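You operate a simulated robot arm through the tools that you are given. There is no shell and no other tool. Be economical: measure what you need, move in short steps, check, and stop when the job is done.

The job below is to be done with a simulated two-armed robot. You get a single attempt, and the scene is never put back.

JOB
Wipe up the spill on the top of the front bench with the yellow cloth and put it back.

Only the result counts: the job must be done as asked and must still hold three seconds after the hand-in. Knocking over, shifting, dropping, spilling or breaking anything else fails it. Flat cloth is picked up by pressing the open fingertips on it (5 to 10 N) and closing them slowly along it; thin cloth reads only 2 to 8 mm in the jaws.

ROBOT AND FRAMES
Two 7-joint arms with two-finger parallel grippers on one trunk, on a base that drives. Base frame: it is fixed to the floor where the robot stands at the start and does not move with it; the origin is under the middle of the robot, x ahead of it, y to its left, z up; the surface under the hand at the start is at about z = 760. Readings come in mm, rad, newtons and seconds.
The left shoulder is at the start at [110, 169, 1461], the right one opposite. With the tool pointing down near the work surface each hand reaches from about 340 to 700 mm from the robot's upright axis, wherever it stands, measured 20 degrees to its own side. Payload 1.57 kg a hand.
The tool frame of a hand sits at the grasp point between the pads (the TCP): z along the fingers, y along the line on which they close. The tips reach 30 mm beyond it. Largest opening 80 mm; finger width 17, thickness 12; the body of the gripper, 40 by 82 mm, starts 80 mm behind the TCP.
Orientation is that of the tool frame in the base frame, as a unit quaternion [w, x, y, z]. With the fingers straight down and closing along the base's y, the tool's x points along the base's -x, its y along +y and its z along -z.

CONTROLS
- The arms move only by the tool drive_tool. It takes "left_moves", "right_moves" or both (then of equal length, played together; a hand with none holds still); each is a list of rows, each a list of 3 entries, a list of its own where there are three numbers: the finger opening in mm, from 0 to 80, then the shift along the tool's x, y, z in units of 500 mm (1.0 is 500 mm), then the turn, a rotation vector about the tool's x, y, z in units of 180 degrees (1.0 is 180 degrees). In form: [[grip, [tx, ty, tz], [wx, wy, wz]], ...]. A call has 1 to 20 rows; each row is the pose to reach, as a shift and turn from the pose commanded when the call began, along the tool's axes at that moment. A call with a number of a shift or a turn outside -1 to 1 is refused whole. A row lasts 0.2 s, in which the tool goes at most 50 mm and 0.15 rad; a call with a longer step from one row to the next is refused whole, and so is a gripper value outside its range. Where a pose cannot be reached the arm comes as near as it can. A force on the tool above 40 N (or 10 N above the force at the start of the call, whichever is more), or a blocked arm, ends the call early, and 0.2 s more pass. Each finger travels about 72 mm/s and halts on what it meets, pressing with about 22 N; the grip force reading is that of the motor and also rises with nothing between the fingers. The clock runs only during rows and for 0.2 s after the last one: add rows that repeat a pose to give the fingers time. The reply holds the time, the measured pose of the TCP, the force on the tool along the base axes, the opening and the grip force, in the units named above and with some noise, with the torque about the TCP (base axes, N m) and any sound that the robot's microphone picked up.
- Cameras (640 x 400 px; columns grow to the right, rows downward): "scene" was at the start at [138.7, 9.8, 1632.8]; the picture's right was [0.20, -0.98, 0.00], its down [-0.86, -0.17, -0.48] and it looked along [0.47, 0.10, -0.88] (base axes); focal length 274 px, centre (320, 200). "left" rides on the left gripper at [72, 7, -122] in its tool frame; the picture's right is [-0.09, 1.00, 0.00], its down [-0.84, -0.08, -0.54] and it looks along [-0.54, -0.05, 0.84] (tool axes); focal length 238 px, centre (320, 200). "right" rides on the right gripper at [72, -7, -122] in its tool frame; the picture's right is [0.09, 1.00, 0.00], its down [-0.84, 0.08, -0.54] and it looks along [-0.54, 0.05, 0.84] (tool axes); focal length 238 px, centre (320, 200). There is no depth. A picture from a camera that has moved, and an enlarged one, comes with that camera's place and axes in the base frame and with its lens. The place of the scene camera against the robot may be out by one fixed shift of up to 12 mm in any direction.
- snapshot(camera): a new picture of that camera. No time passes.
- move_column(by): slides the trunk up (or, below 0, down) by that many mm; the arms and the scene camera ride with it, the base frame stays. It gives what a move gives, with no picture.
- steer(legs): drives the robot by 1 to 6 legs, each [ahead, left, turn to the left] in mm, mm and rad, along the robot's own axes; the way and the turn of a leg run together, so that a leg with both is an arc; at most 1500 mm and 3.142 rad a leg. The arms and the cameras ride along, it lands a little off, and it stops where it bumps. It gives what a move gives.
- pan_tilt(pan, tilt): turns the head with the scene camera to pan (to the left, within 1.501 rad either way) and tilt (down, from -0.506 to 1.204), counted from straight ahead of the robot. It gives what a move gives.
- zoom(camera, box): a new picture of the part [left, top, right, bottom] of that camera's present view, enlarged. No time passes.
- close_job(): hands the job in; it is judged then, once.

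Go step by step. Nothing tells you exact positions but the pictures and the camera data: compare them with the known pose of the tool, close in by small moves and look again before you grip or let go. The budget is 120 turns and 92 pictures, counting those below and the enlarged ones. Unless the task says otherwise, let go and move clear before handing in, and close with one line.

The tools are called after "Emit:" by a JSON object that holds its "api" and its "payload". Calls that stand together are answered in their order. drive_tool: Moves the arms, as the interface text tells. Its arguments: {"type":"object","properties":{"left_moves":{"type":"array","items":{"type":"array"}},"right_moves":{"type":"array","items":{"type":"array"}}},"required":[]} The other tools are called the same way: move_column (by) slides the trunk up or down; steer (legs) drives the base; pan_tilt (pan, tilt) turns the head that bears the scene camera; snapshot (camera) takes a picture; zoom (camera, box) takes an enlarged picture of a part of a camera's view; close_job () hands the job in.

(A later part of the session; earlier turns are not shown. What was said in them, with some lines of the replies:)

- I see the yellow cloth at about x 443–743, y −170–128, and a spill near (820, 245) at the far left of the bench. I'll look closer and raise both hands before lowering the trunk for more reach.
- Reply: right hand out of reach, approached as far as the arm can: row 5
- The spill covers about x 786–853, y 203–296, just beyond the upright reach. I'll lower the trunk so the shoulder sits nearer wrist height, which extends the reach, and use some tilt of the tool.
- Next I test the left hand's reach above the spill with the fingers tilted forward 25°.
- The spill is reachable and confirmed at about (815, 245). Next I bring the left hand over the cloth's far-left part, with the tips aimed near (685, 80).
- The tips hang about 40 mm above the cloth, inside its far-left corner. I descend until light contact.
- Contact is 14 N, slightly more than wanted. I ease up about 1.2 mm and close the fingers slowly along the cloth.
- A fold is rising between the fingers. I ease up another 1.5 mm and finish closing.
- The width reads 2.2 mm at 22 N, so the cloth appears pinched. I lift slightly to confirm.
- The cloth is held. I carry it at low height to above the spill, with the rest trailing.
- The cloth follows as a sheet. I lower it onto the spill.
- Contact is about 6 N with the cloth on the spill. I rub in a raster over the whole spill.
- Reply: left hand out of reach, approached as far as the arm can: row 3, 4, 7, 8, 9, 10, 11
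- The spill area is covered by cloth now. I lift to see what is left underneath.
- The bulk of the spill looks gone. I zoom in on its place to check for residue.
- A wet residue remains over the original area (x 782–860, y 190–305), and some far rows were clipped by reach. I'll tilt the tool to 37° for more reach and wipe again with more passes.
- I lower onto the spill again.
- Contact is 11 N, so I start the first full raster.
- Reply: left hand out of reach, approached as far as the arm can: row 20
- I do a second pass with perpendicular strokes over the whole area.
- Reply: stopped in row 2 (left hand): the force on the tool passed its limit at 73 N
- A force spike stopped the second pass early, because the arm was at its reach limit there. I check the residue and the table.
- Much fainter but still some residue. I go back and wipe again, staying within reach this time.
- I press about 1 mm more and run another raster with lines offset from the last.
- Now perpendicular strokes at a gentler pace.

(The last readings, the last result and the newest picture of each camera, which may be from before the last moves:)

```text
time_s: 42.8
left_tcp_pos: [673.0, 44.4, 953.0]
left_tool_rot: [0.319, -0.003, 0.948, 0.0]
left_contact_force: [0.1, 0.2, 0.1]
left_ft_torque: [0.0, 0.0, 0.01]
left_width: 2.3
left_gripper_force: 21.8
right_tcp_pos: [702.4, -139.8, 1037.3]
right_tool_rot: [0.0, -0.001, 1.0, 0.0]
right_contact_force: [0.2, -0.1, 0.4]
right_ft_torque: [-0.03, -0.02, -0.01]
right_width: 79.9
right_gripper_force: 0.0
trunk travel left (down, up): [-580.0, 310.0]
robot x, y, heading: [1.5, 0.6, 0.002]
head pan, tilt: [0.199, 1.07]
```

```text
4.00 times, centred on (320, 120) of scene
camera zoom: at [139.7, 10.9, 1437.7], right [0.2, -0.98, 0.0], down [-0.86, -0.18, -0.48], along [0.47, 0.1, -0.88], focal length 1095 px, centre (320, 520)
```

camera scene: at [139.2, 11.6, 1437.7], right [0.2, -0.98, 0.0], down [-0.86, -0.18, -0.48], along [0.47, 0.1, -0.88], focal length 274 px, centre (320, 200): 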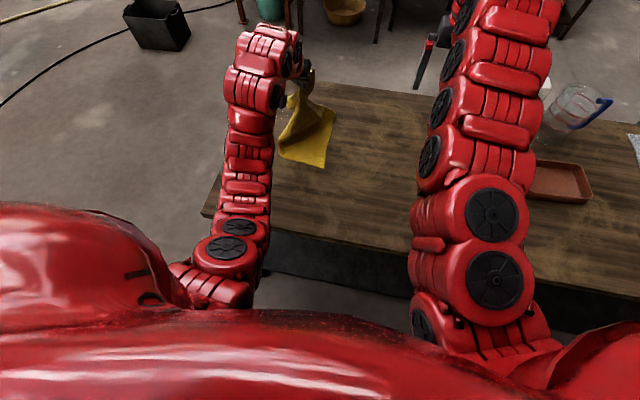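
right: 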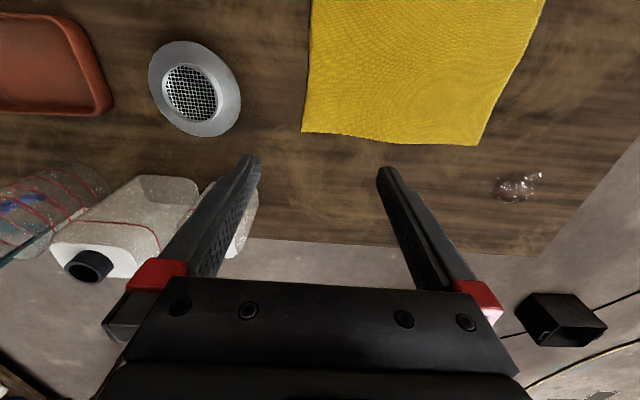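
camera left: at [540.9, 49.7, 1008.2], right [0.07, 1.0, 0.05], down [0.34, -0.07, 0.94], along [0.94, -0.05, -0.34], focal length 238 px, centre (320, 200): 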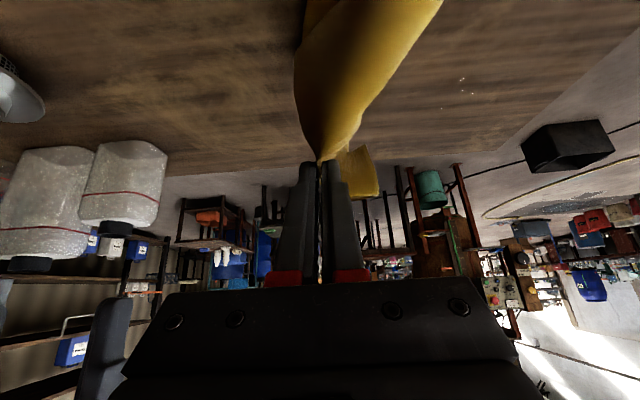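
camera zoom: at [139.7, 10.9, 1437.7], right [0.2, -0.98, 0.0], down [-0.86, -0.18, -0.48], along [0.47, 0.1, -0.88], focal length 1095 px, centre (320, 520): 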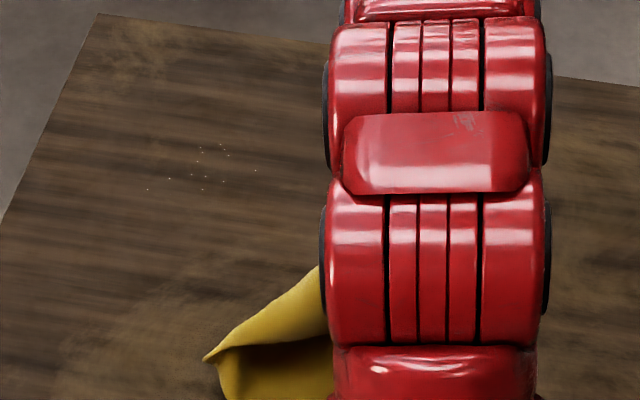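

Only tiny specks remain. One more wipe cycle should clear them.

Emit:
{"api": "drive_tool", "payload": {"left_moves": [[0, [-0.006, 0.067, 0.0525], [0, 0, 0]], [0, [-0.012, 0.133, 0.105], [0, 0, 0]], [0, [-0.0175, 0.2, 0.1575], [0, 0, 0]], [0, [-0.023, 0.267, 0.21], [0, 0, 0]], [0, [-0.029, 0.333, 0.2625], [0, 0, 0]], [0, [-0.035, 0.4, 0.315], [0, 0, 0]], [0, [-0.01, 0.4, 0.348], [0, 0, 0]], [0, [0.008, 0.4, 0.372], [0, 0, 0]], [0, [0.017, 0.4, 0.384], [0, 0, 0]], [0, [0.0226, 0.4, 0.3915], [0, 0, 0]], [0, [0.0226, 0.4, 0.3915], [0, 0, 0]]]}}

```text
time_s: 45.2
left_tcp_pos: [780.3, 243.2, 792.5]
left_tool_rot: [0.321, -0.002, 0.947, -0.001]
left_contact_force: [2.2, 1.4, 10.9]
left_ft_torque: [0.1, -0.23, -0.01]
left_width: 2.2
left_gripper_force: 22.6
right_tcp_pos: [700.8, -140.7, 1037.7]
right_tool_rot: [0.001, -0.002, 1.0, 0.0]
right_contact_force: [1.0, -0.4, 0.1]
right_ft_torque: [-0.02, 0.01, 0.0]
right_width: 80.0
right_gripper_force: 0.1
trunk travel left (down, up): [-580.0, 310.0]
robot x, y, heading: [0.1, 1.1, 0.001]
head pan, tilt: [0.199, 1.07]
```

Emit:
{"api": "drive_tool", "payload": {"left_moves": [[0, [0.0239, -0.06, -0.0181], [0, 0, 0]], [0, [0.0239, 0.01, -0.0181], [0, 0, 0]], [0, [0.0239, 0.08, -0.0181], [0, 0, 0]], [0, [0.0239, 0.13, -0.0181], [0, 0, 0]], [0, [-0.008, 0.13, 0.006], [0, 0, 0]], [0, [-0.008, 0.05, 0.006], [0, 0, 0]], [0, [-0.008, -0.03, 0.006], [0, 0, 0]], [0, [-0.008, -0.11, 0.006], [0, 0, 0]], [0, [-0.0399, -0.11, 0.0302], [0, 0, 0]], [0, [-0.0399, -0.03, 0.0302], [0, 0, 0]], [0, [-0.0399, 0.05, 0.0302], [0, 0, 0]], [0, [-0.0399, 0.13, 0.0302], [0, 0, 0]], [0, [-0.0718, 0.11, 0.0543], [0, 0, 0]], [0, [-0.0718, 0.05, 0.0543], [0, 0, 0]], [0, [-0.0718, -0.03, 0.0543], [0, 0, 0]], [0, [-0.0718, -0.11, 0.0543], [0, 0, 0]], [0, [-0.0957, -0.11, 0.0724], [0, 0, 0]], [0, [-0.0957, -0.03, 0.0724], [0, 0, 0]], [0, [-0.0957, 0.04, 0.0724], [0, 0, 0]], [0, [-0.0957, 0.08, 0.0724], [0, 0, 0]]]}}

Emit:
{"api": "drive_tool", "payload": {"left_moves": [[0, [0.04, 0.01, -0.0302], [0, 0, 0]], [0, [0.08, 0.01, -0.0603], [0, 0, 0]], [0, [0.12, 0.01, -0.0905], [0, 0, 0]], [0, [0.12, -0.03, -0.0905], [0, 0, 0]], [0, [0.08, -0.03, -0.0603], [0, 0, 0]], [0, [0.04, -0.03, -0.0302], [0, 0, 0]], [0, [0, -0.03, 0], [0, 0, 0]], [0, [0, -0.07, 0], [0, 0, 0]], [0, [0.04, -0.07, -0.0302], [0, 0, 0]], [0, [0.08, -0.07, -0.0603], [0, 0, 0]], [0, [0.12, -0.07, -0.0905], [0, 0, 0]], [0, [0.12, -0.115, -0.0905], [0, 0, 0]], [0, [0.08, -0.115, -0.0603], [0, 0, 0]], [0, [0.04, -0.115, -0.0302], [0, 0, 0]], [0, [0, -0.115, 0], [0, 0, 0]], [0, [0, -0.16, 0], [0, 0, 0]], [0, [0.04, -0.16, -0.0302], [0, 0, 0]], [0, [0.08, -0.16, -0.0603], [0, 0, 0]], [0, [0.12, -0.16, -0.0905], [0, 0, 0]]]}}

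Emit:
{"api": "drive_tool", "payload": {"left_moves": [[0, [-0.03, -0.02, -0.04], [0, 0, 0]], [0, [-0.05, -0.08, -0.1], [0, 0, 0]], [0, [-0.05, -0.14, -0.17], [0, 0, 0]], [0, [-0.05, -0.2, -0.24], [0, 0, 0]], [0, [-0.05, -0.26, -0.3], [0, 0, 0]], [0, [-0.05, -0.3, -0.37], [0, 0, 0]], [0, [-0.05, -0.3, -0.37], [0, 0, 0]]]}}

Emit:
{"api": "snapshot", "payload": {"camera": "left"}}

Emit:
{"api": "zoom", "payload": {"camera": "left", "box": [400, 40, 540, 130]}}

```text
time_s: 49.4
left_tcp_pos: [840.3, 284.0, 791.7]
left_tool_rot: [0.32, -0.002, 0.947, -0.001]
left_contact_force: [1.0, -2.7, 8.6]
left_ft_torque: [-0.01, -0.11, -0.08]
left_width: 2.0
left_gripper_force: 21.7
right_tcp_pos: [699.9, -141.7, 1038.1]
right_tool_rot: [0.001, -0.001, 1.0, 0.0]
right_contact_force: [0.4, 0.1, 0.2]
right_ft_torque: [-0.02, -0.02, -0.01]
right_width: 80.0
right_gripper_force: 0.1
trunk travel left (down, up): [-580.0, 310.0]
robot x, y, heading: [-2.8, -1.8, 0.003]
head pan, tilt: [0.199, 1.07]
```

```text
time_s: 53.4
left_tcp_pos: [764.7, 202.2, 791.5]
left_tool_rot: [0.319, -0.003, 0.948, 0.0]
left_contact_force: [3.7, -0.1, 12.0]
left_ft_torque: [0.03, -0.27, -0.02]
left_width: 2.1
left_gripper_force: 21.7
right_tcp_pos: [700.3, -140.9, 1038.9]
right_tool_rot: [0.001, 0.0, 1.0, 0.0]
right_contact_force: [-1.0, -0.4, 1.3]
right_ft_torque: [-0.02, -0.01, 0.01]
right_width: 80.1
right_gripper_force: 0.0
trunk travel left (down, up): [-580.0, 310.0]
robot x, y, heading: [0.5, -1.0, 0.001]
head pan, tilt: [0.199, 1.07]
```

```text
time_s: 55.0
left_tcp_pos: [676.0, 54.5, 952.1]
left_tool_rot: [0.318, -0.003, 0.948, 0.0]
left_contact_force: [-0.3, 0.6, 0.5]
left_ft_torque: [0.01, 0.02, -0.02]
left_width: 2.0
left_gripper_force: 22.6
right_tcp_pos: [702.4, -140.6, 1036.6]
right_tool_rot: [0.0, -0.001, 1.0, 0.0]
right_contact_force: [0.1, -0.3, 0.4]
right_ft_torque: [0.0, 0.04, 0.01]
right_width: 80.0
right_gripper_force: 0.0
trunk travel left (down, up): [-580.0, 310.0]
robot x, y, heading: [0.4, 0.5, -0.0]
head pan, tilt: [0.199, 1.07]
```

```text
62 pictures are left
camera left: at [544.1, 60.4, 1006.7], right [0.07, 1.0, 0.05], down [0.34, -0.07, 0.94], along [0.94, -0.05, -0.34], focal length 238 px, centre (320, 200)
```

left: 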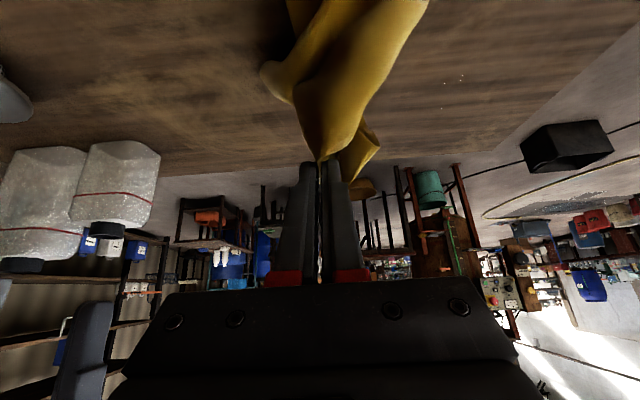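

```text
4.44 times, centred on (470, 85) of left
camera zoom: at [544.1, 60.4, 1006.7], right [0.07, 1.0, 0.05], down [0.34, -0.07, 0.94], along [0.94, -0.05, -0.34], focal length 1059 px, centre (-347, 711)
```

zoom: 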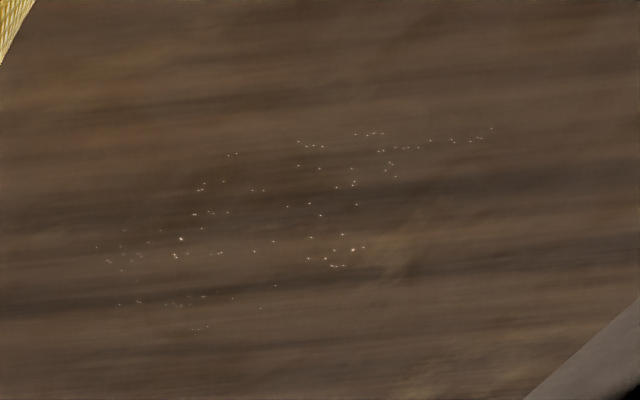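

Just a few glints remain. I have plenty of budget, so I do another cycle with denser lines.

Emit:
{"api": "drive_tool", "payload": {"left_moves": [[0, [-0.006, 0.064, 0.0525], [0, 0, 0]], [0, [-0.012, 0.127, 0.105], [0, 0, 0]], [0, [-0.0175, 0.19, 0.1575], [0, 0, 0]], [0, [-0.023, 0.254, 0.21], [0, 0, 0]], [0, [-0.029, 0.317, 0.2625], [0, 0, 0]], [0, [-0.035, 0.38, 0.315], [0, 0, 0]], [0, [-0.01, 0.38, 0.348], [0, 0, 0]], [0, [0.008, 0.38, 0.372], [0, 0, 0]], [0, [0.017, 0.38, 0.384], [0, 0, 0]], [0, [0.0226, 0.38, 0.3915], [0, 0, 0]], [0, [0.0226, 0.38, 0.3915], [0, 0, 0]]]}}

Emit:
{"api": "drive_tool", "payload": {"left_moves": [[0, [0.0239, -0.06, -0.0181], [0, 0, 0]], [0, [0.0239, 0.01, -0.0181], [0, 0, 0]], [0, [0.0239, 0.08, -0.0181], [0, 0, 0]], [0, [0.0239, 0.13, -0.0181], [0, 0, 0]], [0, [0.004, 0.13, -0.003], [0, 0, 0]], [0, [0.004, 0.05, -0.003], [0, 0, 0]], [0, [0.004, -0.03, -0.003], [0, 0, 0]], [0, [0.004, -0.11, -0.003], [0, 0, 0]], [0, [-0.016, -0.11, 0.0121], [0, 0, 0]], [0, [-0.016, -0.03, 0.0121], [0, 0, 0]], [0, [-0.016, 0.05, 0.0121], [0, 0, 0]], [0, [-0.016, 0.13, 0.0121], [0, 0, 0]], [0, [-0.036, 0.11, 0.0272], [0, 0, 0]], [0, [-0.036, 0.05, 0.0272], [0, 0, 0]], [0, [-0.036, -0.03, 0.0272], [0, 0, 0]], [0, [-0.036, -0.11, 0.0272], [0, 0, 0]], [0, [-0.056, -0.11, 0.0423], [0, 0, 0]], [0, [-0.056, -0.03, 0.0423], [0, 0, 0]], [0, [-0.056, 0.04, 0.0423], [0, 0, 0]], [0, [-0.056, 0.11, 0.0423], [0, 0, 0]]]}}

Emit:
{"api": "drive_tool", "payload": {"left_moves": [[0, [-0.02, 0, 0.0151], [0, 0, 0]], [0, [-0.02, -0.07, 0.0151], [0, 0, 0]], [0, [-0.02, -0.14, 0.0151], [0, 0, 0]], [0, [-0.02, -0.21, 0.0151], [0, 0, 0]], [0, [-0.04, -0.21, 0.0302], [0, 0, 0]], [0, [-0.04, -0.14, 0.0302], [0, 0, 0]], [0, [-0.04, -0.07, 0.0302], [0, 0, 0]], [0, [-0.04, -0.02, 0.0302], [0, 0, 0]], [0, [-0.02, -0.05, 0.0151], [0, 0, 0]], [0, [0.02, -0.05, -0.0151], [0, 0, 0]], [0, [0.06, -0.07, -0.0453], [0, 0, 0]], [0, [0.02, -0.09, -0.0151], [0, 0, 0]], [0, [-0.02, -0.11, 0.0151], [0, 0, 0]], [0, [0.02, -0.13, -0.0151], [0, 0, 0]], [0, [0.06, -0.15, -0.0453], [0, 0, 0]], [0, [0.02, -0.17, -0.0151], [0, 0, 0]], [0, [-0.02, -0.19, 0.0151], [0, 0, 0]], [0, [0.02, -0.2, -0.0151], [0, 0, 0]], [0, [0.06, -0.2, -0.0453], [0, 0, 0]]]}}

Emit:
{"api": "drive_tool", "payload": {"left_moves": [[0, [-0.03, -0.02, -0.04], [0, 0, 0]], [0, [-0.05, -0.08, -0.1], [0, 0, 0]], [0, [-0.05, -0.14, -0.17], [0, 0, 0]], [0, [-0.05, -0.2, -0.24], [0, 0, 0]], [0, [-0.05, -0.26, -0.3], [0, 0, 0]], [0, [-0.05, -0.3, -0.37], [0, 0, 0]], [0, [-0.05, -0.3, -0.37], [0, 0, 0]]]}}

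Emit:
{"api": "zoom", "payload": {"camera": "left", "box": [400, 40, 540, 130]}}

Emit:
{"api": "snapshot", "payload": {"camera": "scene"}}

```text
time_s: 57.4
left_tcp_pos: [781.7, 246.1, 792.5]
left_tool_rot: [0.323, -0.003, 0.947, 0.001]
left_contact_force: [0.3, 3.7, 15.9]
left_ft_torque: [0.11, -0.18, 0.05]
left_width: 2.1
left_gripper_force: 22.0
right_tcp_pos: [699.2, -140.7, 1038.6]
right_tool_rot: [0.002, -0.001, 1.0, 0.001]
right_contact_force: [0.6, -0.4, -0.1]
right_ft_torque: [-0.02, -0.01, 0.0]
right_width: 80.0
right_gripper_force: 0.1
trunk travel left (down, up): [-580.0, 310.0]
robot x, y, heading: [0.6, 3.3, -0.002]
head pan, tilt: [0.199, 1.07]
```

```text
time_s: 61.6
left_tcp_pos: [815.7, 298.6, 791.7]
left_tool_rot: [0.321, -0.002, 0.947, 0.0]
left_contact_force: [1.6, -6.7, 16.5]
left_ft_torque: [-0.19, -0.23, -0.08]
left_width: 2.2
left_gripper_force: 21.8
right_tcp_pos: [699.0, -141.4, 1037.3]
right_tool_rot: [0.002, -0.002, 1.0, 0.001]
right_contact_force: [0.1, -0.5, 1.1]
right_ft_torque: [-0.02, -0.03, -0.02]
right_width: 79.7
right_gripper_force: 0.0
trunk travel left (down, up): [-580.0, 310.0]
robot x, y, heading: [1.7, -1.2, -0.003]
head pan, tilt: [0.199, 1.07]
```

```text
time_s: 65.6
left_tcp_pos: [778.8, 195.9, 791.8]
left_tool_rot: [0.32, -0.002, 0.947, 0.0]
left_contact_force: [4.7, -1.4, 20.8]
left_ft_torque: [-0.05, -0.47, 0.01]
left_width: 2.3
left_gripper_force: 22.4
right_tcp_pos: [699.8, -141.9, 1037.8]
right_tool_rot: [0.001, -0.001, 1.0, 0.0]
right_contact_force: [-0.4, 0.4, -0.3]
right_ft_torque: [-0.01, -0.03, 0.02]
right_width: 79.9
right_gripper_force: 0.1
trunk travel left (down, up): [-580.0, 310.0]
robot x, y, heading: [1.5, -3.1, -0.003]
head pan, tilt: [0.199, 1.07]
```

```text
time_s: 67.2
left_tcp_pos: [688.7, 48.7, 949.1]
left_tool_rot: [0.319, -0.003, 0.948, -0.001]
left_contact_force: [-0.2, 0.6, -0.5]
left_ft_torque: [-0.03, 0.01, 0.01]
left_width: 2.2
left_gripper_force: 21.5
right_tcp_pos: [701.2, -141.5, 1036.7]
right_tool_rot: [0.0, -0.001, 1.0, -0.001]
right_contact_force: [-0.3, 0.3, 0.0]
right_ft_torque: [0.02, 0.03, -0.02]
right_width: 79.8
right_gripper_force: 0.1
trunk travel left (down, up): [-580.0, 310.0]
robot x, y, heading: [3.6, 0.2, -0.001]
head pan, tilt: [0.199, 1.07]
```

```text
4.44 times, centred on (470, 85) of left
camera zoom: at [557.4, 54.0, 1004.7], right [0.07, 1.0, 0.05], down [0.34, -0.07, 0.94], along [0.94, -0.05, -0.34], focal length 1059 px, centre (-347, 711)
```

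zoom: 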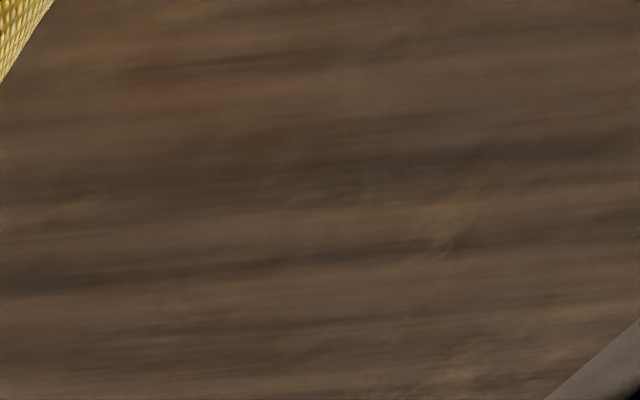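

```text
59 pictures are left
camera scene: at [139.7, 11.2, 1437.7], right [0.2, -0.98, 0.0], down [-0.86, -0.18, -0.48], along [0.47, 0.1, -0.88], focal length 274 px, centre (320, 200)
```

scene: 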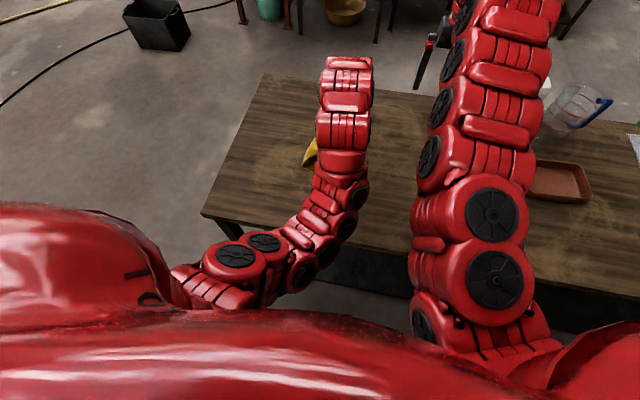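

The spill is fully gone. Now I put the cloth back: move the right arm aside and lift the cloth with the left so it hangs free.

Emit:
{"api": "drive_tool", "payload": {"left_moves": [[0, [-0.018, -0.014, -0.0656], [0, 0.0214, 0]], [0, [-0.036, -0.028, -0.131], [0, 0.0428, 0]], [0, [-0.054, -0.042, -0.197], [0, 0.0642, 0]], [0, [-0.072, -0.056, -0.262], [0, 0.0857, 0]], [0, [-0.09, -0.07, -0.328], [0, 0.107, 0]], [0, [-0.108, -0.084, -0.393], [0, 0.1285, 0]], [0, [-0.126, -0.098, -0.459], [0, 0.15, 0]], [0, [-0.126, -0.098, -0.459], [0, 0.15, 0]]], "right_moves": [[80, [0.023, -0.086, -0.017], [0, 0, 0]], [80, [0.046, -0.171, -0.034], [0, 0, 0]], [80, [0.069, -0.257, -0.051], [0, 0, 0]], [80, [0.091, -0.343, -0.069], [0, 0, 0]], [80, [0.114, -0.429, -0.086], [0, 0, 0]], [80, [0.137, -0.514, -0.103], [0, 0, 0]], [80, [0.16, -0.6, -0.12], [0, 0, 0]], [80, [0.16, -0.6, -0.12], [0, 0, 0]]]}}

Emit:
{"api": "snapshot", "payload": {"camera": "scene"}}

Emit:
{"api": "snapshot", "payload": {"camera": "right"}}

```text
time_s: 69.0
left_tcp_pos: [577.9, 56.7, 1013.4]
left_tool_rot: [0.257, -0.011, 0.966, 0.024]
left_contact_force: [-0.3, -0.3, -0.4]
left_ft_torque: [-0.05, -0.01, 0.0]
left_width: 2.1
left_gripper_force: 22.2
left hand out of reach, approached as far as the arm can: row 2, 3, 4, 5, 6, 7, 8
right_tcp_pos: [639.7, -450.2, 1043.8]
right_tool_rot: [0.005, -0.002, 1.0, -0.003]
right_contact_force: [0.3, 0.4, -0.4]
right_ft_torque: [0.02, -0.02, -0.01]
right_width: 80.0
right_gripper_force: 0.0
right hand out of reach, approached as far as the arm can: row 1, 2, 3, 4, 5, 6, 7, 8
trunk travel left (down, up): [-580.0, 310.0]
robot x, y, heading: [-1.4, 1.1, 0.0]
head pan, tilt: [0.199, 1.07]
```

```text
58 pictures are left
camera scene: at [137.3, 10.3, 1438.0], right [0.2, -0.98, 0.0], down [-0.86, -0.18, -0.48], along [0.47, 0.1, -0.88], focal length 274 px, centre (320, 200)
```

scene: 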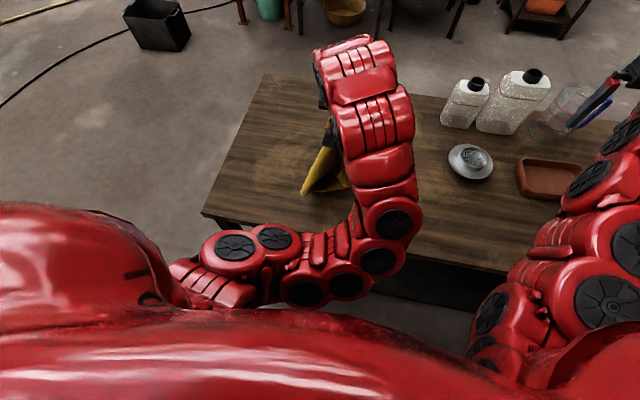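

```text
57 pictures are left
camera right: at [565.1, -457.7, 1165.3], right [-0.1, 1.0, -0.01], down [0.83, 0.08, 0.55], along [0.55, 0.05, -0.84], focal length 238 px, centre (320, 200)
```

right: 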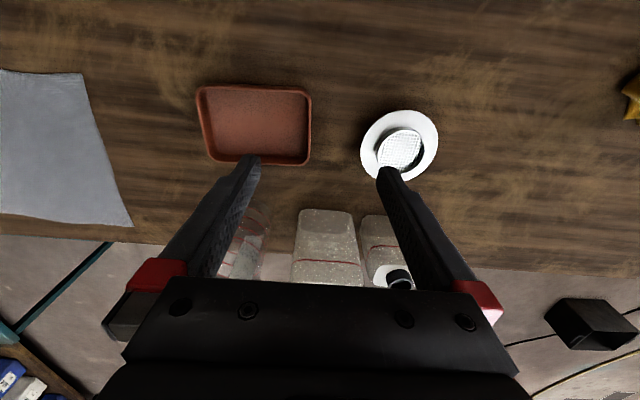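

The arm can't fold much higher there, so I raise the trunk instead; it carries both hands up.

Emit:
{"api": "move_column", "payload": {"by": 170}}

Emit:
{"api": "snapshot", "payload": {"camera": "left"}}

Emit:
{"api": "snapshot", "payload": {"camera": "right"}}

```text
time_s: 71.0
left_tcp_pos: [580.8, 56.4, 1183.0]
left_tool_rot: [0.257, -0.011, 0.966, 0.023]
left_contact_force: [0.2, 1.0, 0.1]
left_ft_torque: [-0.03, 0.04, -0.02]
left_width: 2.1
left_gripper_force: 22.6
right_tcp_pos: [640.7, -450.6, 1213.5]
right_tool_rot: [0.005, -0.001, 1.0, -0.002]
right_contact_force: [-0.3, -0.1, 0.8]
right_ft_torque: [0.0, -0.02, -0.02]
right_width: 80.1
right_gripper_force: 0.0
trunk travel left (down, up): [-750.0, 140.0]
robot x, y, heading: [0.8, -1.5, 0.004]
head pan, tilt: [0.199, 1.07]
```

```text
56 pictures are left
camera left: at [457.3, 55.8, 1253.6], right [0.05, 1.0, 0.08], down [0.46, -0.1, 0.88], along [0.89, 0.0, -0.46], focal length 238 px, centre (320, 200)
```

left: 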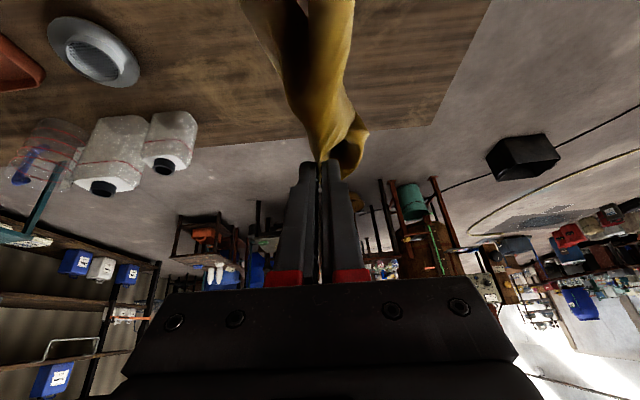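

```text
55 pictures are left
camera right: at [566.3, -458.0, 1334.3], right [-0.09, 1.0, 0.0], down [0.83, 0.08, 0.55], along [0.55, 0.05, -0.84], focal length 238 px, centre (320, 200)
```

right: 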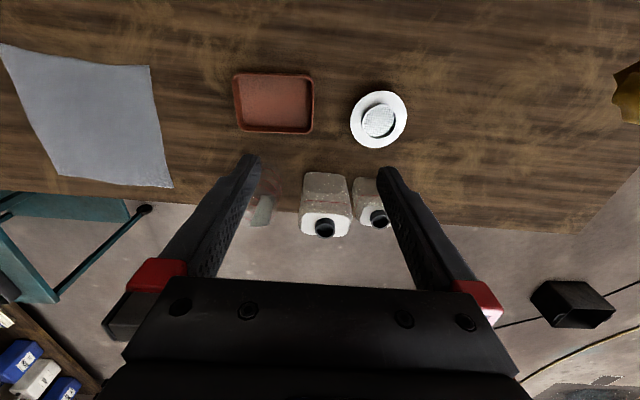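

The cloth hangs free. I send a small move to see how the commanded pose stands.

Emit:
{"api": "drive_tool", "payload": {"left_moves": [[0, [0, -0.05, 0], [0, 0, 0]], [0, [0, -0.1, 0], [0, 0, 0]], [0, [0, -0.1, 0], [0, 0, 0]]]}}

```text
time_s: 71.8
left_tcp_pos: [582.1, 6.2, 1180.7]
left_tool_rot: [0.257, -0.01, 0.966, 0.022]
left_contact_force: [-0.1, 0.8, -1.1]
left_ft_torque: [-0.02, 0.0, -0.05]
left_width: 2.2
left_gripper_force: 22.2
right_tcp_pos: [641.9, -449.7, 1213.9]
right_tool_rot: [0.005, -0.001, 1.0, -0.002]
right_contact_force: [0.0, -0.1, -0.2]
right_ft_torque: [-0.03, -0.04, -0.01]
right_width: 80.1
right_gripper_force: 0.1
trunk travel left (down, up): [-750.0, 140.0]
robot x, y, heading: [-0.2, 1.9, 0.002]
head pan, tilt: [0.199, 1.07]
```

I move the hanging cloth over the near-right corner of its original place.

Emit:
{"api": "drive_tool", "payload": {"left_moves": [[0, [0.032, -0.048, -0.018], [0, 0, 0]], [0, [0.064, -0.097, -0.037], [0, 0, 0]], [0, [0.096, -0.145, -0.055], [0, 0, 0]], [0, [0.128, -0.194, -0.073], [0, 0, 0]], [0, [0.16, -0.242, -0.0915], [0, 0, 0]], [0, [0.16, -0.242, -0.0915], [0, 0, 0]]]}}

Emit:
{"api": "snapshot", "payload": {"camera": "scene"}}

Emit:
{"api": "snapshot", "payload": {"camera": "right"}}

```text
time_s: 73.2
left_tcp_pos: [503.7, -104.3, 1176.5]
left_tool_rot: [0.257, -0.027, 0.966, 0.026]
left_contact_force: [-0.8, 0.7, -0.1]
left_ft_torque: [-0.02, 0.01, -0.02]
left_width: 2.3
left_gripper_force: 22.0
right_tcp_pos: [640.2, -451.7, 1212.9]
right_tool_rot: [0.004, 0.0, 1.0, -0.002]
right_contact_force: [0.3, -0.4, -0.9]
right_ft_torque: [-0.01, -0.06, -0.02]
right_width: 80.1
right_gripper_force: 0.0
trunk travel left (down, up): [-750.0, 140.0]
robot x, y, heading: [0.4, -1.6, 0.004]
head pan, tilt: [0.199, 1.07]
```

```text
54 pictures are left
camera scene: at [139.3, 10.3, 1607.8], right [0.2, -0.98, 0.0], down [-0.86, -0.17, -0.48], along [0.47, 0.1, -0.88], focal length 274 px, centre (320, 200)
```

scene: 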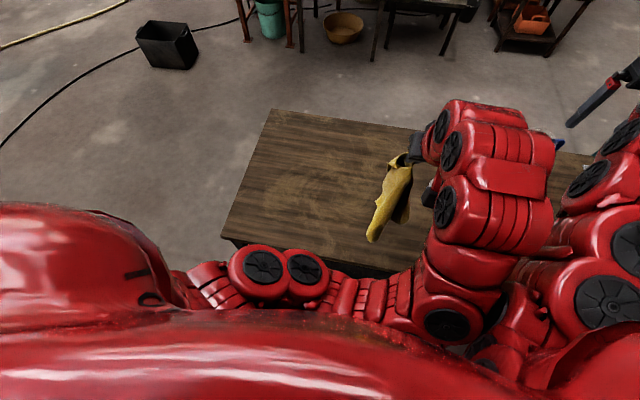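

```text
53 pictures are left
camera right: at [566.1, -458.5, 1334.1], right [-0.09, 1.0, 0.0], down [0.83, 0.08, 0.55], along [0.55, 0.05, -0.84], focal length 238 px, centre (320, 200)
```

right: 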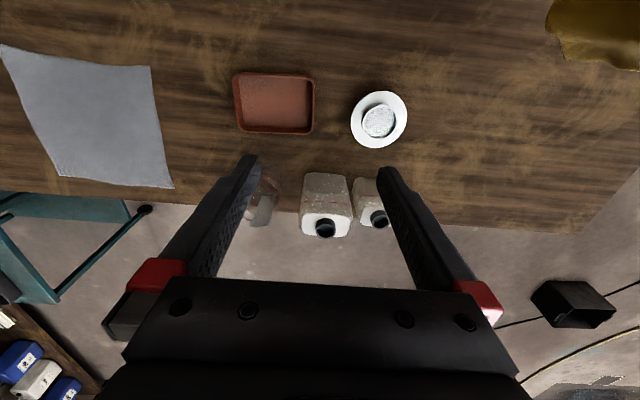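

The hand is at (504, −104), near its fold limit. I shift the whole robot back and right a little so the cloth's trailing corner sits over its original spot (443, −172).

Emit:
{"api": "steer", "payload": {"legs": [[-60, -65, 0]]}}

Emit:
{"api": "snapshot", "payload": {"camera": "scene"}}

```text
time_s: 74.3
left_tcp_pos: [441.8, -172.5, 1175.5]
left_tool_rot: [0.255, -0.024, 0.966, 0.027]
left_contact_force: [-0.1, 0.0, -0.2]
left_ft_torque: [-0.01, 0.0, -0.03]
left_width: 2.0
left_gripper_force: 22.8
right_tcp_pos: [581.4, -517.1, 1213.6]
right_tool_rot: [0.004, 0.0, 1.0, -0.002]
right_contact_force: [0.4, 0.0, 0.6]
right_ft_torque: [-0.03, 0.0, -0.01]
right_width: 80.0
right_gripper_force: 0.2
trunk travel left (down, up): [-750.0, 140.0]
robot x, y, heading: [-60.7, -65.0, 0.0]
head pan, tilt: [0.199, 1.07]
```

```text
52 pictures are left
camera scene: at [79.7, -54.9, 1607.8], right [0.2, -0.98, 0.0], down [-0.86, -0.17, -0.48], along [0.47, 0.1, -0.88], focal length 274 px, centre (320, 200)
```

scene: 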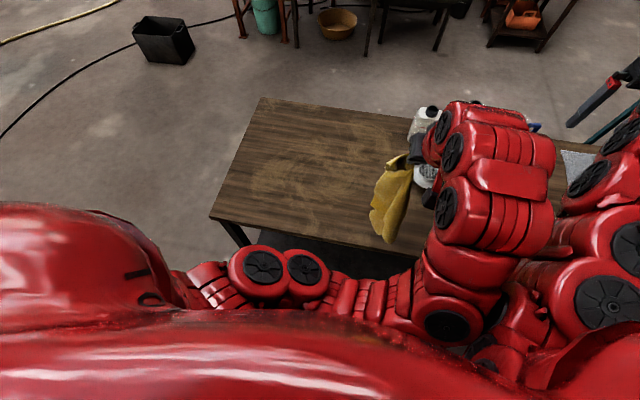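

The cloth hangs over the near-right corner. I lower while sweeping toward the far-left, so it lays out along the diagonal; first half now.

Emit:
{"api": "drive_tool", "payload": {"left_moves": [[0, [-0.011, 0.035, 0.043], [0, 0, 0]], [0, [-0.023, 0.07, 0.085], [0, 0, 0]], [0, [-0.034, 0.106, 0.128], [0, 0, 0]], [0, [-0.052, 0.137, 0.163], [0, 0, 0]], [0, [-0.07, 0.169, 0.197], [0, 0, 0]], [0, [-0.089, 0.2, 0.232], [0, 0, 0]], [0, [-0.104, 0.231, 0.273], [0, 0, 0]], [0, [-0.119, 0.261, 0.313], [0, 0, 0]], [0, [-0.135, 0.292, 0.354], [0, 0, 0]], [0, [-0.135, 0.292, 0.354], [0, 0, 0]]]}}

Emit:
{"api": "snapshot", "payload": {"camera": "scene"}}

Emit:
{"api": "snapshot", "payload": {"camera": "right"}}

```text
time_s: 76.5
left_tcp_pos: [580.0, -13.5, 1060.8]
left_tool_rot: [0.257, -0.025, 0.966, 0.028]
left_contact_force: [-0.5, -0.2, 0.0]
left_ft_torque: [0.01, 0.01, 0.0]
left_width: 2.1
left_gripper_force: 21.9
right_tcp_pos: [580.7, -516.4, 1213.3]
right_tool_rot: [0.006, -0.001, 1.0, -0.002]
right_contact_force: [0.8, -0.6, 0.7]
right_ft_torque: [0.02, -0.05, -0.01]
right_width: 80.1
right_gripper_force: 0.0
trunk travel left (down, up): [-750.0, 140.0]
robot x, y, heading: [-60.8, -61.9, -0.002]
head pan, tilt: [0.199, 1.07]
```

```text
51 pictures are left
camera scene: at [79.0, -55.7, 1607.9], right [0.2, -0.98, 0.0], down [-0.86, -0.17, -0.48], along [0.47, 0.1, -0.88], focal length 274 px, centre (320, 200)
```

scene: 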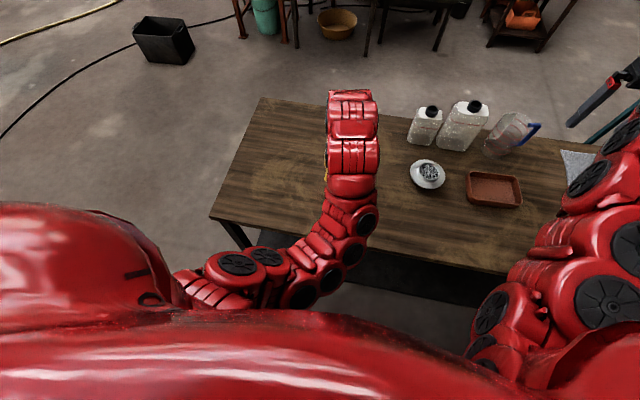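

```text
50 pictures are left
camera right: at [505.8, -524.4, 1334.7], right [-0.09, 1.0, 0.0], down [0.83, 0.08, 0.55], along [0.55, 0.05, -0.84], focal length 238 px, centre (320, 200)
```

right: 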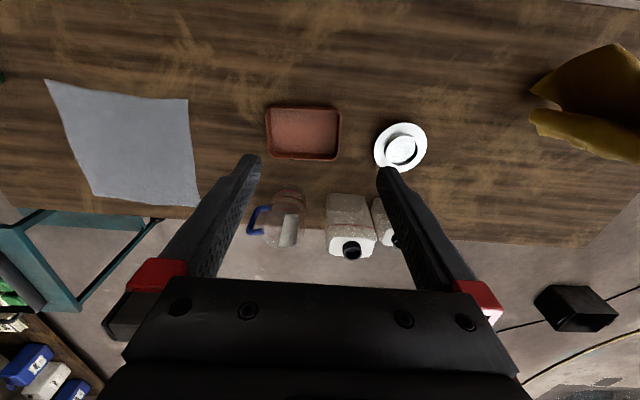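

The tail seems to hang beneath the hand rather than trailing; I look closer.

Emit:
{"api": "zoom", "payload": {"camera": "right", "box": [480, 20, 640, 180]}}

Emit:
{"api": "snapshot", "payload": {"camera": "left"}}

```text
2.50 times, centred on (560, 100) of right
camera zoom: at [505.8, -524.4, 1334.7], right [-0.09, 1.0, 0.0], down [0.83, 0.08, 0.55], along [0.55, 0.05, -0.84], focal length 596 px, centre (-280, 450)
```

zoom: 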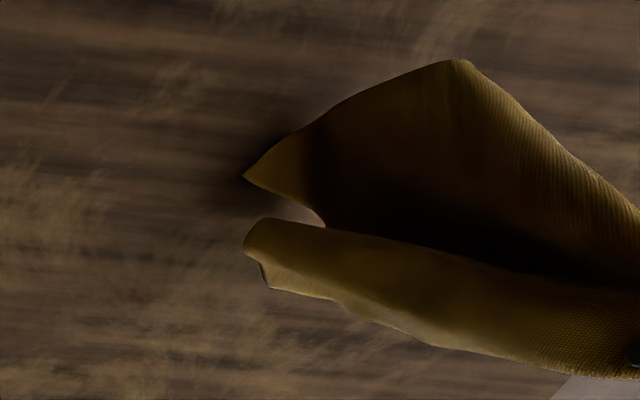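

```text
48 pictures are left
camera left: at [456.2, -17.8, 1131.4], right [0.02, 1.0, 0.08], down [0.46, -0.08, 0.88], along [0.89, 0.02, -0.46], focal length 238 px, centre (320, 200)
```

left: 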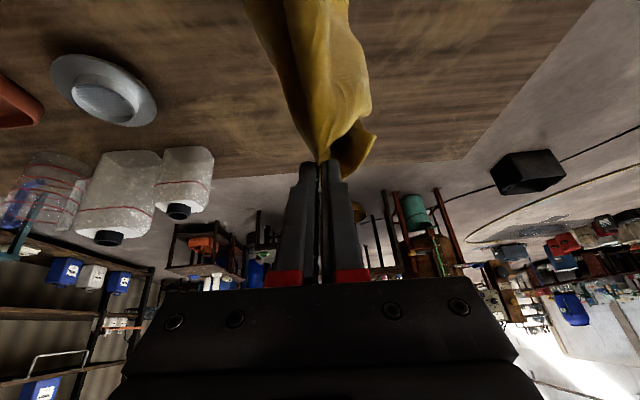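

The tail rests only near (555, −56), so it would end bunched. I lift, return over the near-right corner, lower further there so the tail settles, and then will drag it out taut.

Emit:
{"api": "drive_tool", "payload": {"left_moves": [[0, [-0.049, 0.004, -0.087], [0, 0, 0]], [0, [-0.006, -0.044, -0.113], [0, 0, 0]], [0, [0.038, -0.091, -0.14], [0, 0, 0]], [0, [0.081, -0.139, -0.166], [0, 0, 0]], [0, [0.125, -0.186, -0.193], [0, 0, 0]], [0, [0.168, -0.234, -0.219], [0, 0, 0]], [0, [0.168, -0.234, -0.219], [0, 0, 0]], [0, [0.168, -0.234, -0.219], [0, 0, 0]], [0, [0.206, -0.237, -0.153], [0, 0, 0]], [0, [0.243, -0.24, -0.087], [0, 0, 0]], [0, [0.281, -0.243, -0.022], [0, 0, 0]], [0, [0.318, -0.246, 0.044], [0, 0, 0]], [0, [0.356, -0.249, 0.11], [0, 0, 0]], [0, [0.356, -0.249, 0.11], [0, 0, 0]]]}}

Emit:
{"api": "snapshot", "payload": {"camera": "right"}}

Emit:
{"api": "snapshot", "payload": {"camera": "scene"}}

```text
time_s: 79.5
left_tcp_pos: [459.7, -141.6, 919.5]
left_tool_rot: [0.255, -0.025, 0.966, 0.027]
left_contact_force: [-0.9, 0.5, 0.1]
left_ft_torque: [-0.02, 0.02, 0.03]
left_width: 1.9
left_gripper_force: 21.9
right_tcp_pos: [580.7, -517.4, 1213.0]
right_tool_rot: [0.005, 0.0, 1.0, -0.002]
right_contact_force: [0.0, -0.2, -0.2]
right_ft_torque: [0.0, -0.04, -0.02]
right_width: 80.1
right_gripper_force: 0.0
trunk travel left (down, up): [-750.0, 140.0]
robot x, y, heading: [-57.4, -65.4, -0.003]
head pan, tilt: [0.199, 1.07]
```

```text
47 pictures are left
camera right: at [506.0, -524.1, 1334.8], right [-0.09, 1.0, 0.0], down [0.83, 0.08, 0.55], along [0.55, 0.05, -0.84], focal length 238 px, centre (320, 200)
```

right: 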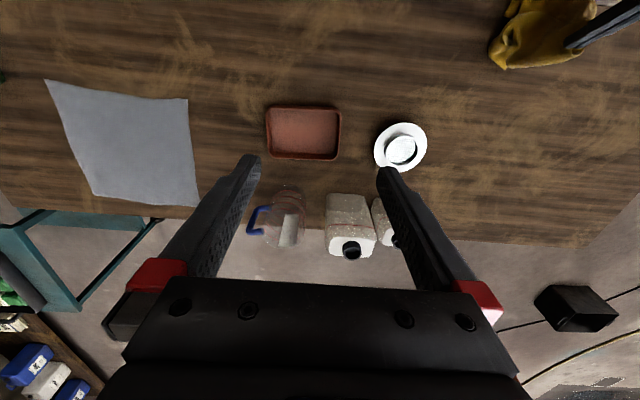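

```text
46 pictures are left
camera scene: at [79.2, -55.4, 1607.9], right [0.2, -0.98, 0.0], down [-0.86, -0.17, -0.48], along [0.47, 0.1, -0.88], focal length 274 px, centre (320, 200)
```

scene: 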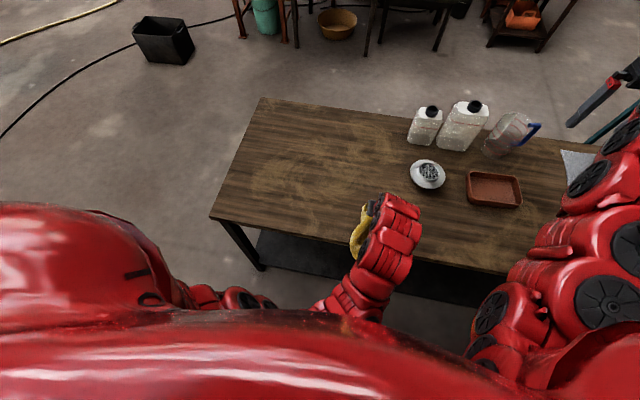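

Now I drag it out toward the far-left while descending.

Emit:
{"api": "drive_tool", "payload": {"left_moves": [[0, [-0.021, 0.03, 0.032], [0, 0, 0]], [0, [-0.042, 0.06, 0.063], [0, 0, 0]], [0, [-0.063, 0.091, 0.095], [0, 0, 0]], [0, [-0.084, 0.121, 0.126], [0, 0, 0]], [0, [-0.105, 0.151, 0.158], [0, 0, 0]], [0, [-0.126, 0.182, 0.19], [0, 0, 0]], [0, [-0.147, 0.213, 0.222], [0, 0, 0]], [0, [-0.168, 0.245, 0.253], [0, 0, 0]], [0, [-0.189, 0.276, 0.285], [0, 0, 0]], [0, [-0.21, 0.307, 0.317], [0, 0, 0]], [0, [-0.225, 0.335, 0.35], [0, 0, 0]], [0, [-0.24, 0.362, 0.383], [0, 0, 0]], [0, [-0.255, 0.39, 0.415], [0, 0, 0]], [0, [-0.27, 0.417, 0.448], [0, 0, 0]], [0, [-0.27, 0.417, 0.448], [0, 0, 0]]]}}

Emit:
{"api": "snapshot", "payload": {"camera": "right"}}

Emit:
{"api": "snapshot", "payload": {"camera": "scene"}}

Emit:
{"api": "snapshot", "payload": {"camera": "left"}}

```text
time_s: 82.7
left_tcp_pos: [674.3, 88.6, 802.2]
left_tool_rot: [0.256, -0.024, 0.966, 0.027]
left_contact_force: [-0.9, -0.1, 1.2]
left_ft_torque: [0.02, 0.03, -0.04]
left_width: 2.2
left_gripper_force: 22.1
right_tcp_pos: [580.4, -516.7, 1214.0]
right_tool_rot: [0.006, 0.001, 1.0, -0.002]
right_contact_force: [0.5, -0.2, 0.2]
right_ft_torque: [0.0, 0.02, -0.02]
right_width: 79.9
right_gripper_force: 0.1
trunk travel left (down, up): [-750.0, 140.0]
robot x, y, heading: [-61.3, -64.3, -0.002]
head pan, tilt: [0.199, 1.07]
```

```text
45 pictures are left
camera right: at [505.7, -524.2, 1334.9], right [-0.09, 1.0, 0.0], down [0.83, 0.08, 0.55], along [0.55, 0.05, -0.84], focal length 238 px, centre (320, 200)
```

right: 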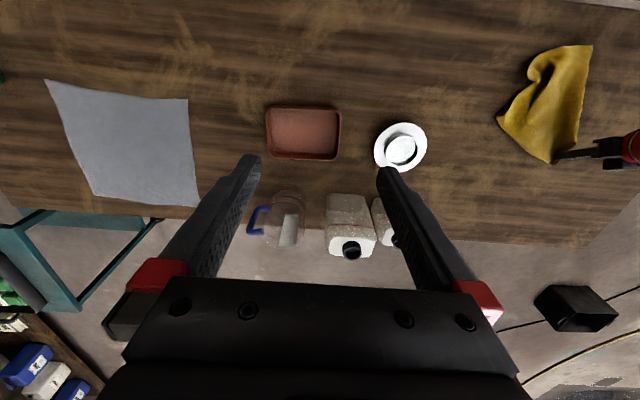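

```text
44 pictures are left
camera scene: at [78.9, -55.4, 1607.9], right [0.2, -0.98, 0.0], down [-0.86, -0.17, -0.48], along [0.47, 0.1, -0.88], focal length 274 px, centre (320, 200)
```

scene: 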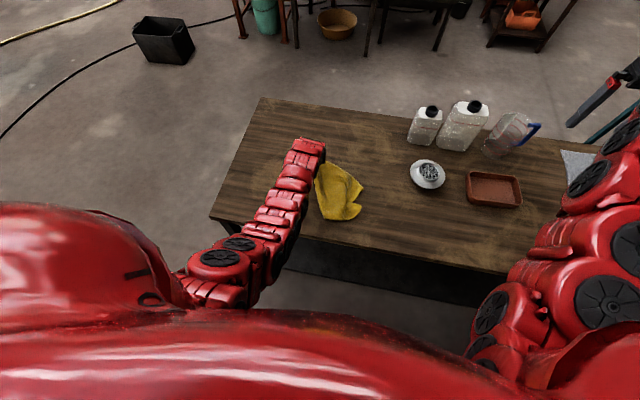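

```text
43 pictures are left
camera left: at [550.5, 83.7, 872.6], right [0.02, 1.0, 0.08], down [0.46, -0.08, 0.88], along [0.89, 0.02, -0.46], focal length 238 px, centre (320, 200)
```

left: 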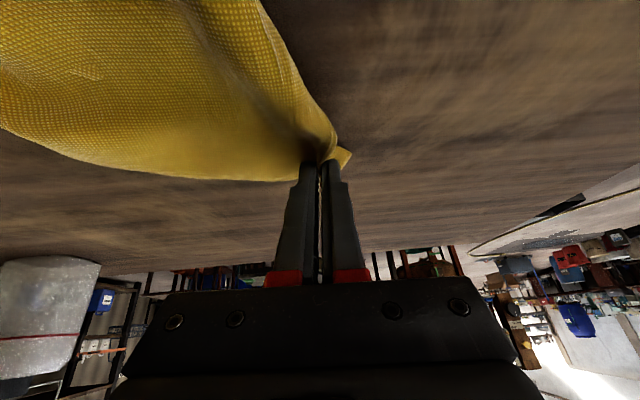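

The cloth is back around its original place, somewhat folded. I lower the last few mm, release, and rise to look.

Emit:
{"api": "drive_tool", "payload": {"left_moves": [[0, [0.0065, 0.0005, 0.0115], [0, 0, 0]], [10, [0.0065, 0.0005, 0.0115], [0, 0, 0]], [25, [0.0065, 0.0005, 0.0115], [0, 0, 0]], [35, [0.0065, 0.0005, 0.0115], [0, 0, 0]], [35, [-0.015, 0, -0.026], [0, 0, 0]], [35, [-0.05, 0, -0.087], [0, 0, 0]], [35, [-0.09, 0.0, -0.16], [0, 0, 0]], [35, [-0.1, 0.08, -0.2], [0, 0, 0]], [35, [-0.1, 0.16, -0.24], [0, 0, 0]], [35, [-0.1, 0.25, -0.26], [0, 0, 0]], [35, [-0.1, 0.34, -0.26], [0, 0, 0]], [35, [-0.1, 0.43, -0.26], [0, 0, 0]]]}}

Emit:
{"api": "snapshot", "payload": {"camera": "scene"}}

Emit:
{"api": "zoom", "payload": {"camera": "scene", "box": [210, 90, 450, 260]}}

Emit:
{"api": "snapshot", "payload": {"camera": "right"}}

```text
time_s: 85.3
left_tcp_pos: [639.9, 296.2, 947.3]
left_tool_rot: [0.256, -0.024, 0.966, 0.026]
left_contact_force: [0.0, 0.2, -0.4]
left_ft_torque: [0.0, -0.01, 0.01]
left_width: 35.1
left_gripper_force: 0.0
right_tcp_pos: [580.4, -515.3, 1213.9]
right_tool_rot: [0.004, -0.001, 1.0, -0.003]
right_contact_force: [-0.2, 0.5, -0.2]
right_ft_torque: [0.0, -0.01, 0.02]
right_width: 80.1
right_gripper_force: 0.1
trunk travel left (down, up): [-750.0, 140.0]
robot x, y, heading: [-57.9, -65.6, -0.003]
head pan, tilt: [0.199, 1.07]
```

```text
42 pictures are left
camera scene: at [79.4, -53.9, 1607.8], right [0.2, -0.98, 0.0], down [-0.86, -0.17, -0.48], along [0.47, 0.09, -0.88], focal length 274 px, centre (320, 200)
```

scene: 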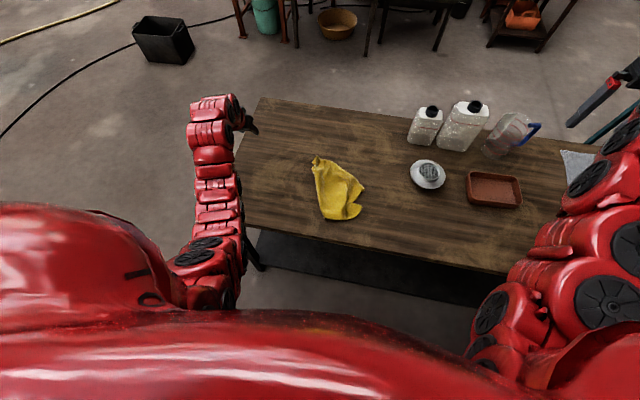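

```text
2.35 times, centred on (330, 175) of scene
camera zoom: at [79.4, -53.9, 1607.8], right [0.2, -0.98, 0.0], down [-0.86, -0.17, -0.48], along [0.47, 0.09, -0.88], focal length 644 px, centre (296, 259)
```

zoom: 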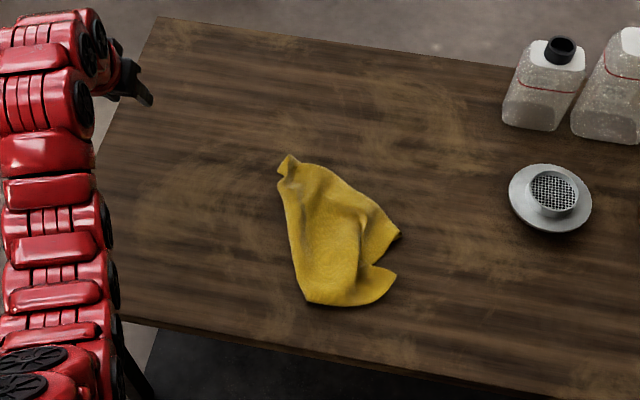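

```text
40 pictures are left
camera right: at [506.1, -523.0, 1335.2], right [-0.09, 1.0, -0.01], down [0.83, 0.08, 0.55], along [0.55, 0.05, -0.84], focal length 238 px, centre (320, 200)
```

right: 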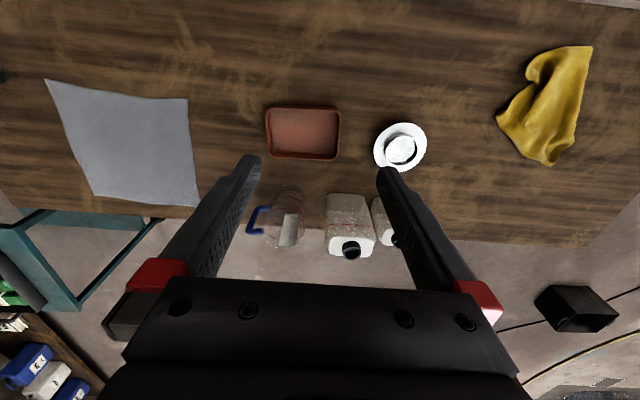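

The cloth lies released at about (578, −22), which matches its original centre of (593, −20). The spill area is clean, nothing else has moved, and both hands are clear, so I hand in.

Emit:
{"api": "close_job", "payload": {}}

```text
The job is handed in.
```

The spill is wiped up, and the yellow cloth is back on the front bench within about 15 mm of where it started, though it lies partly folded instead of flat.
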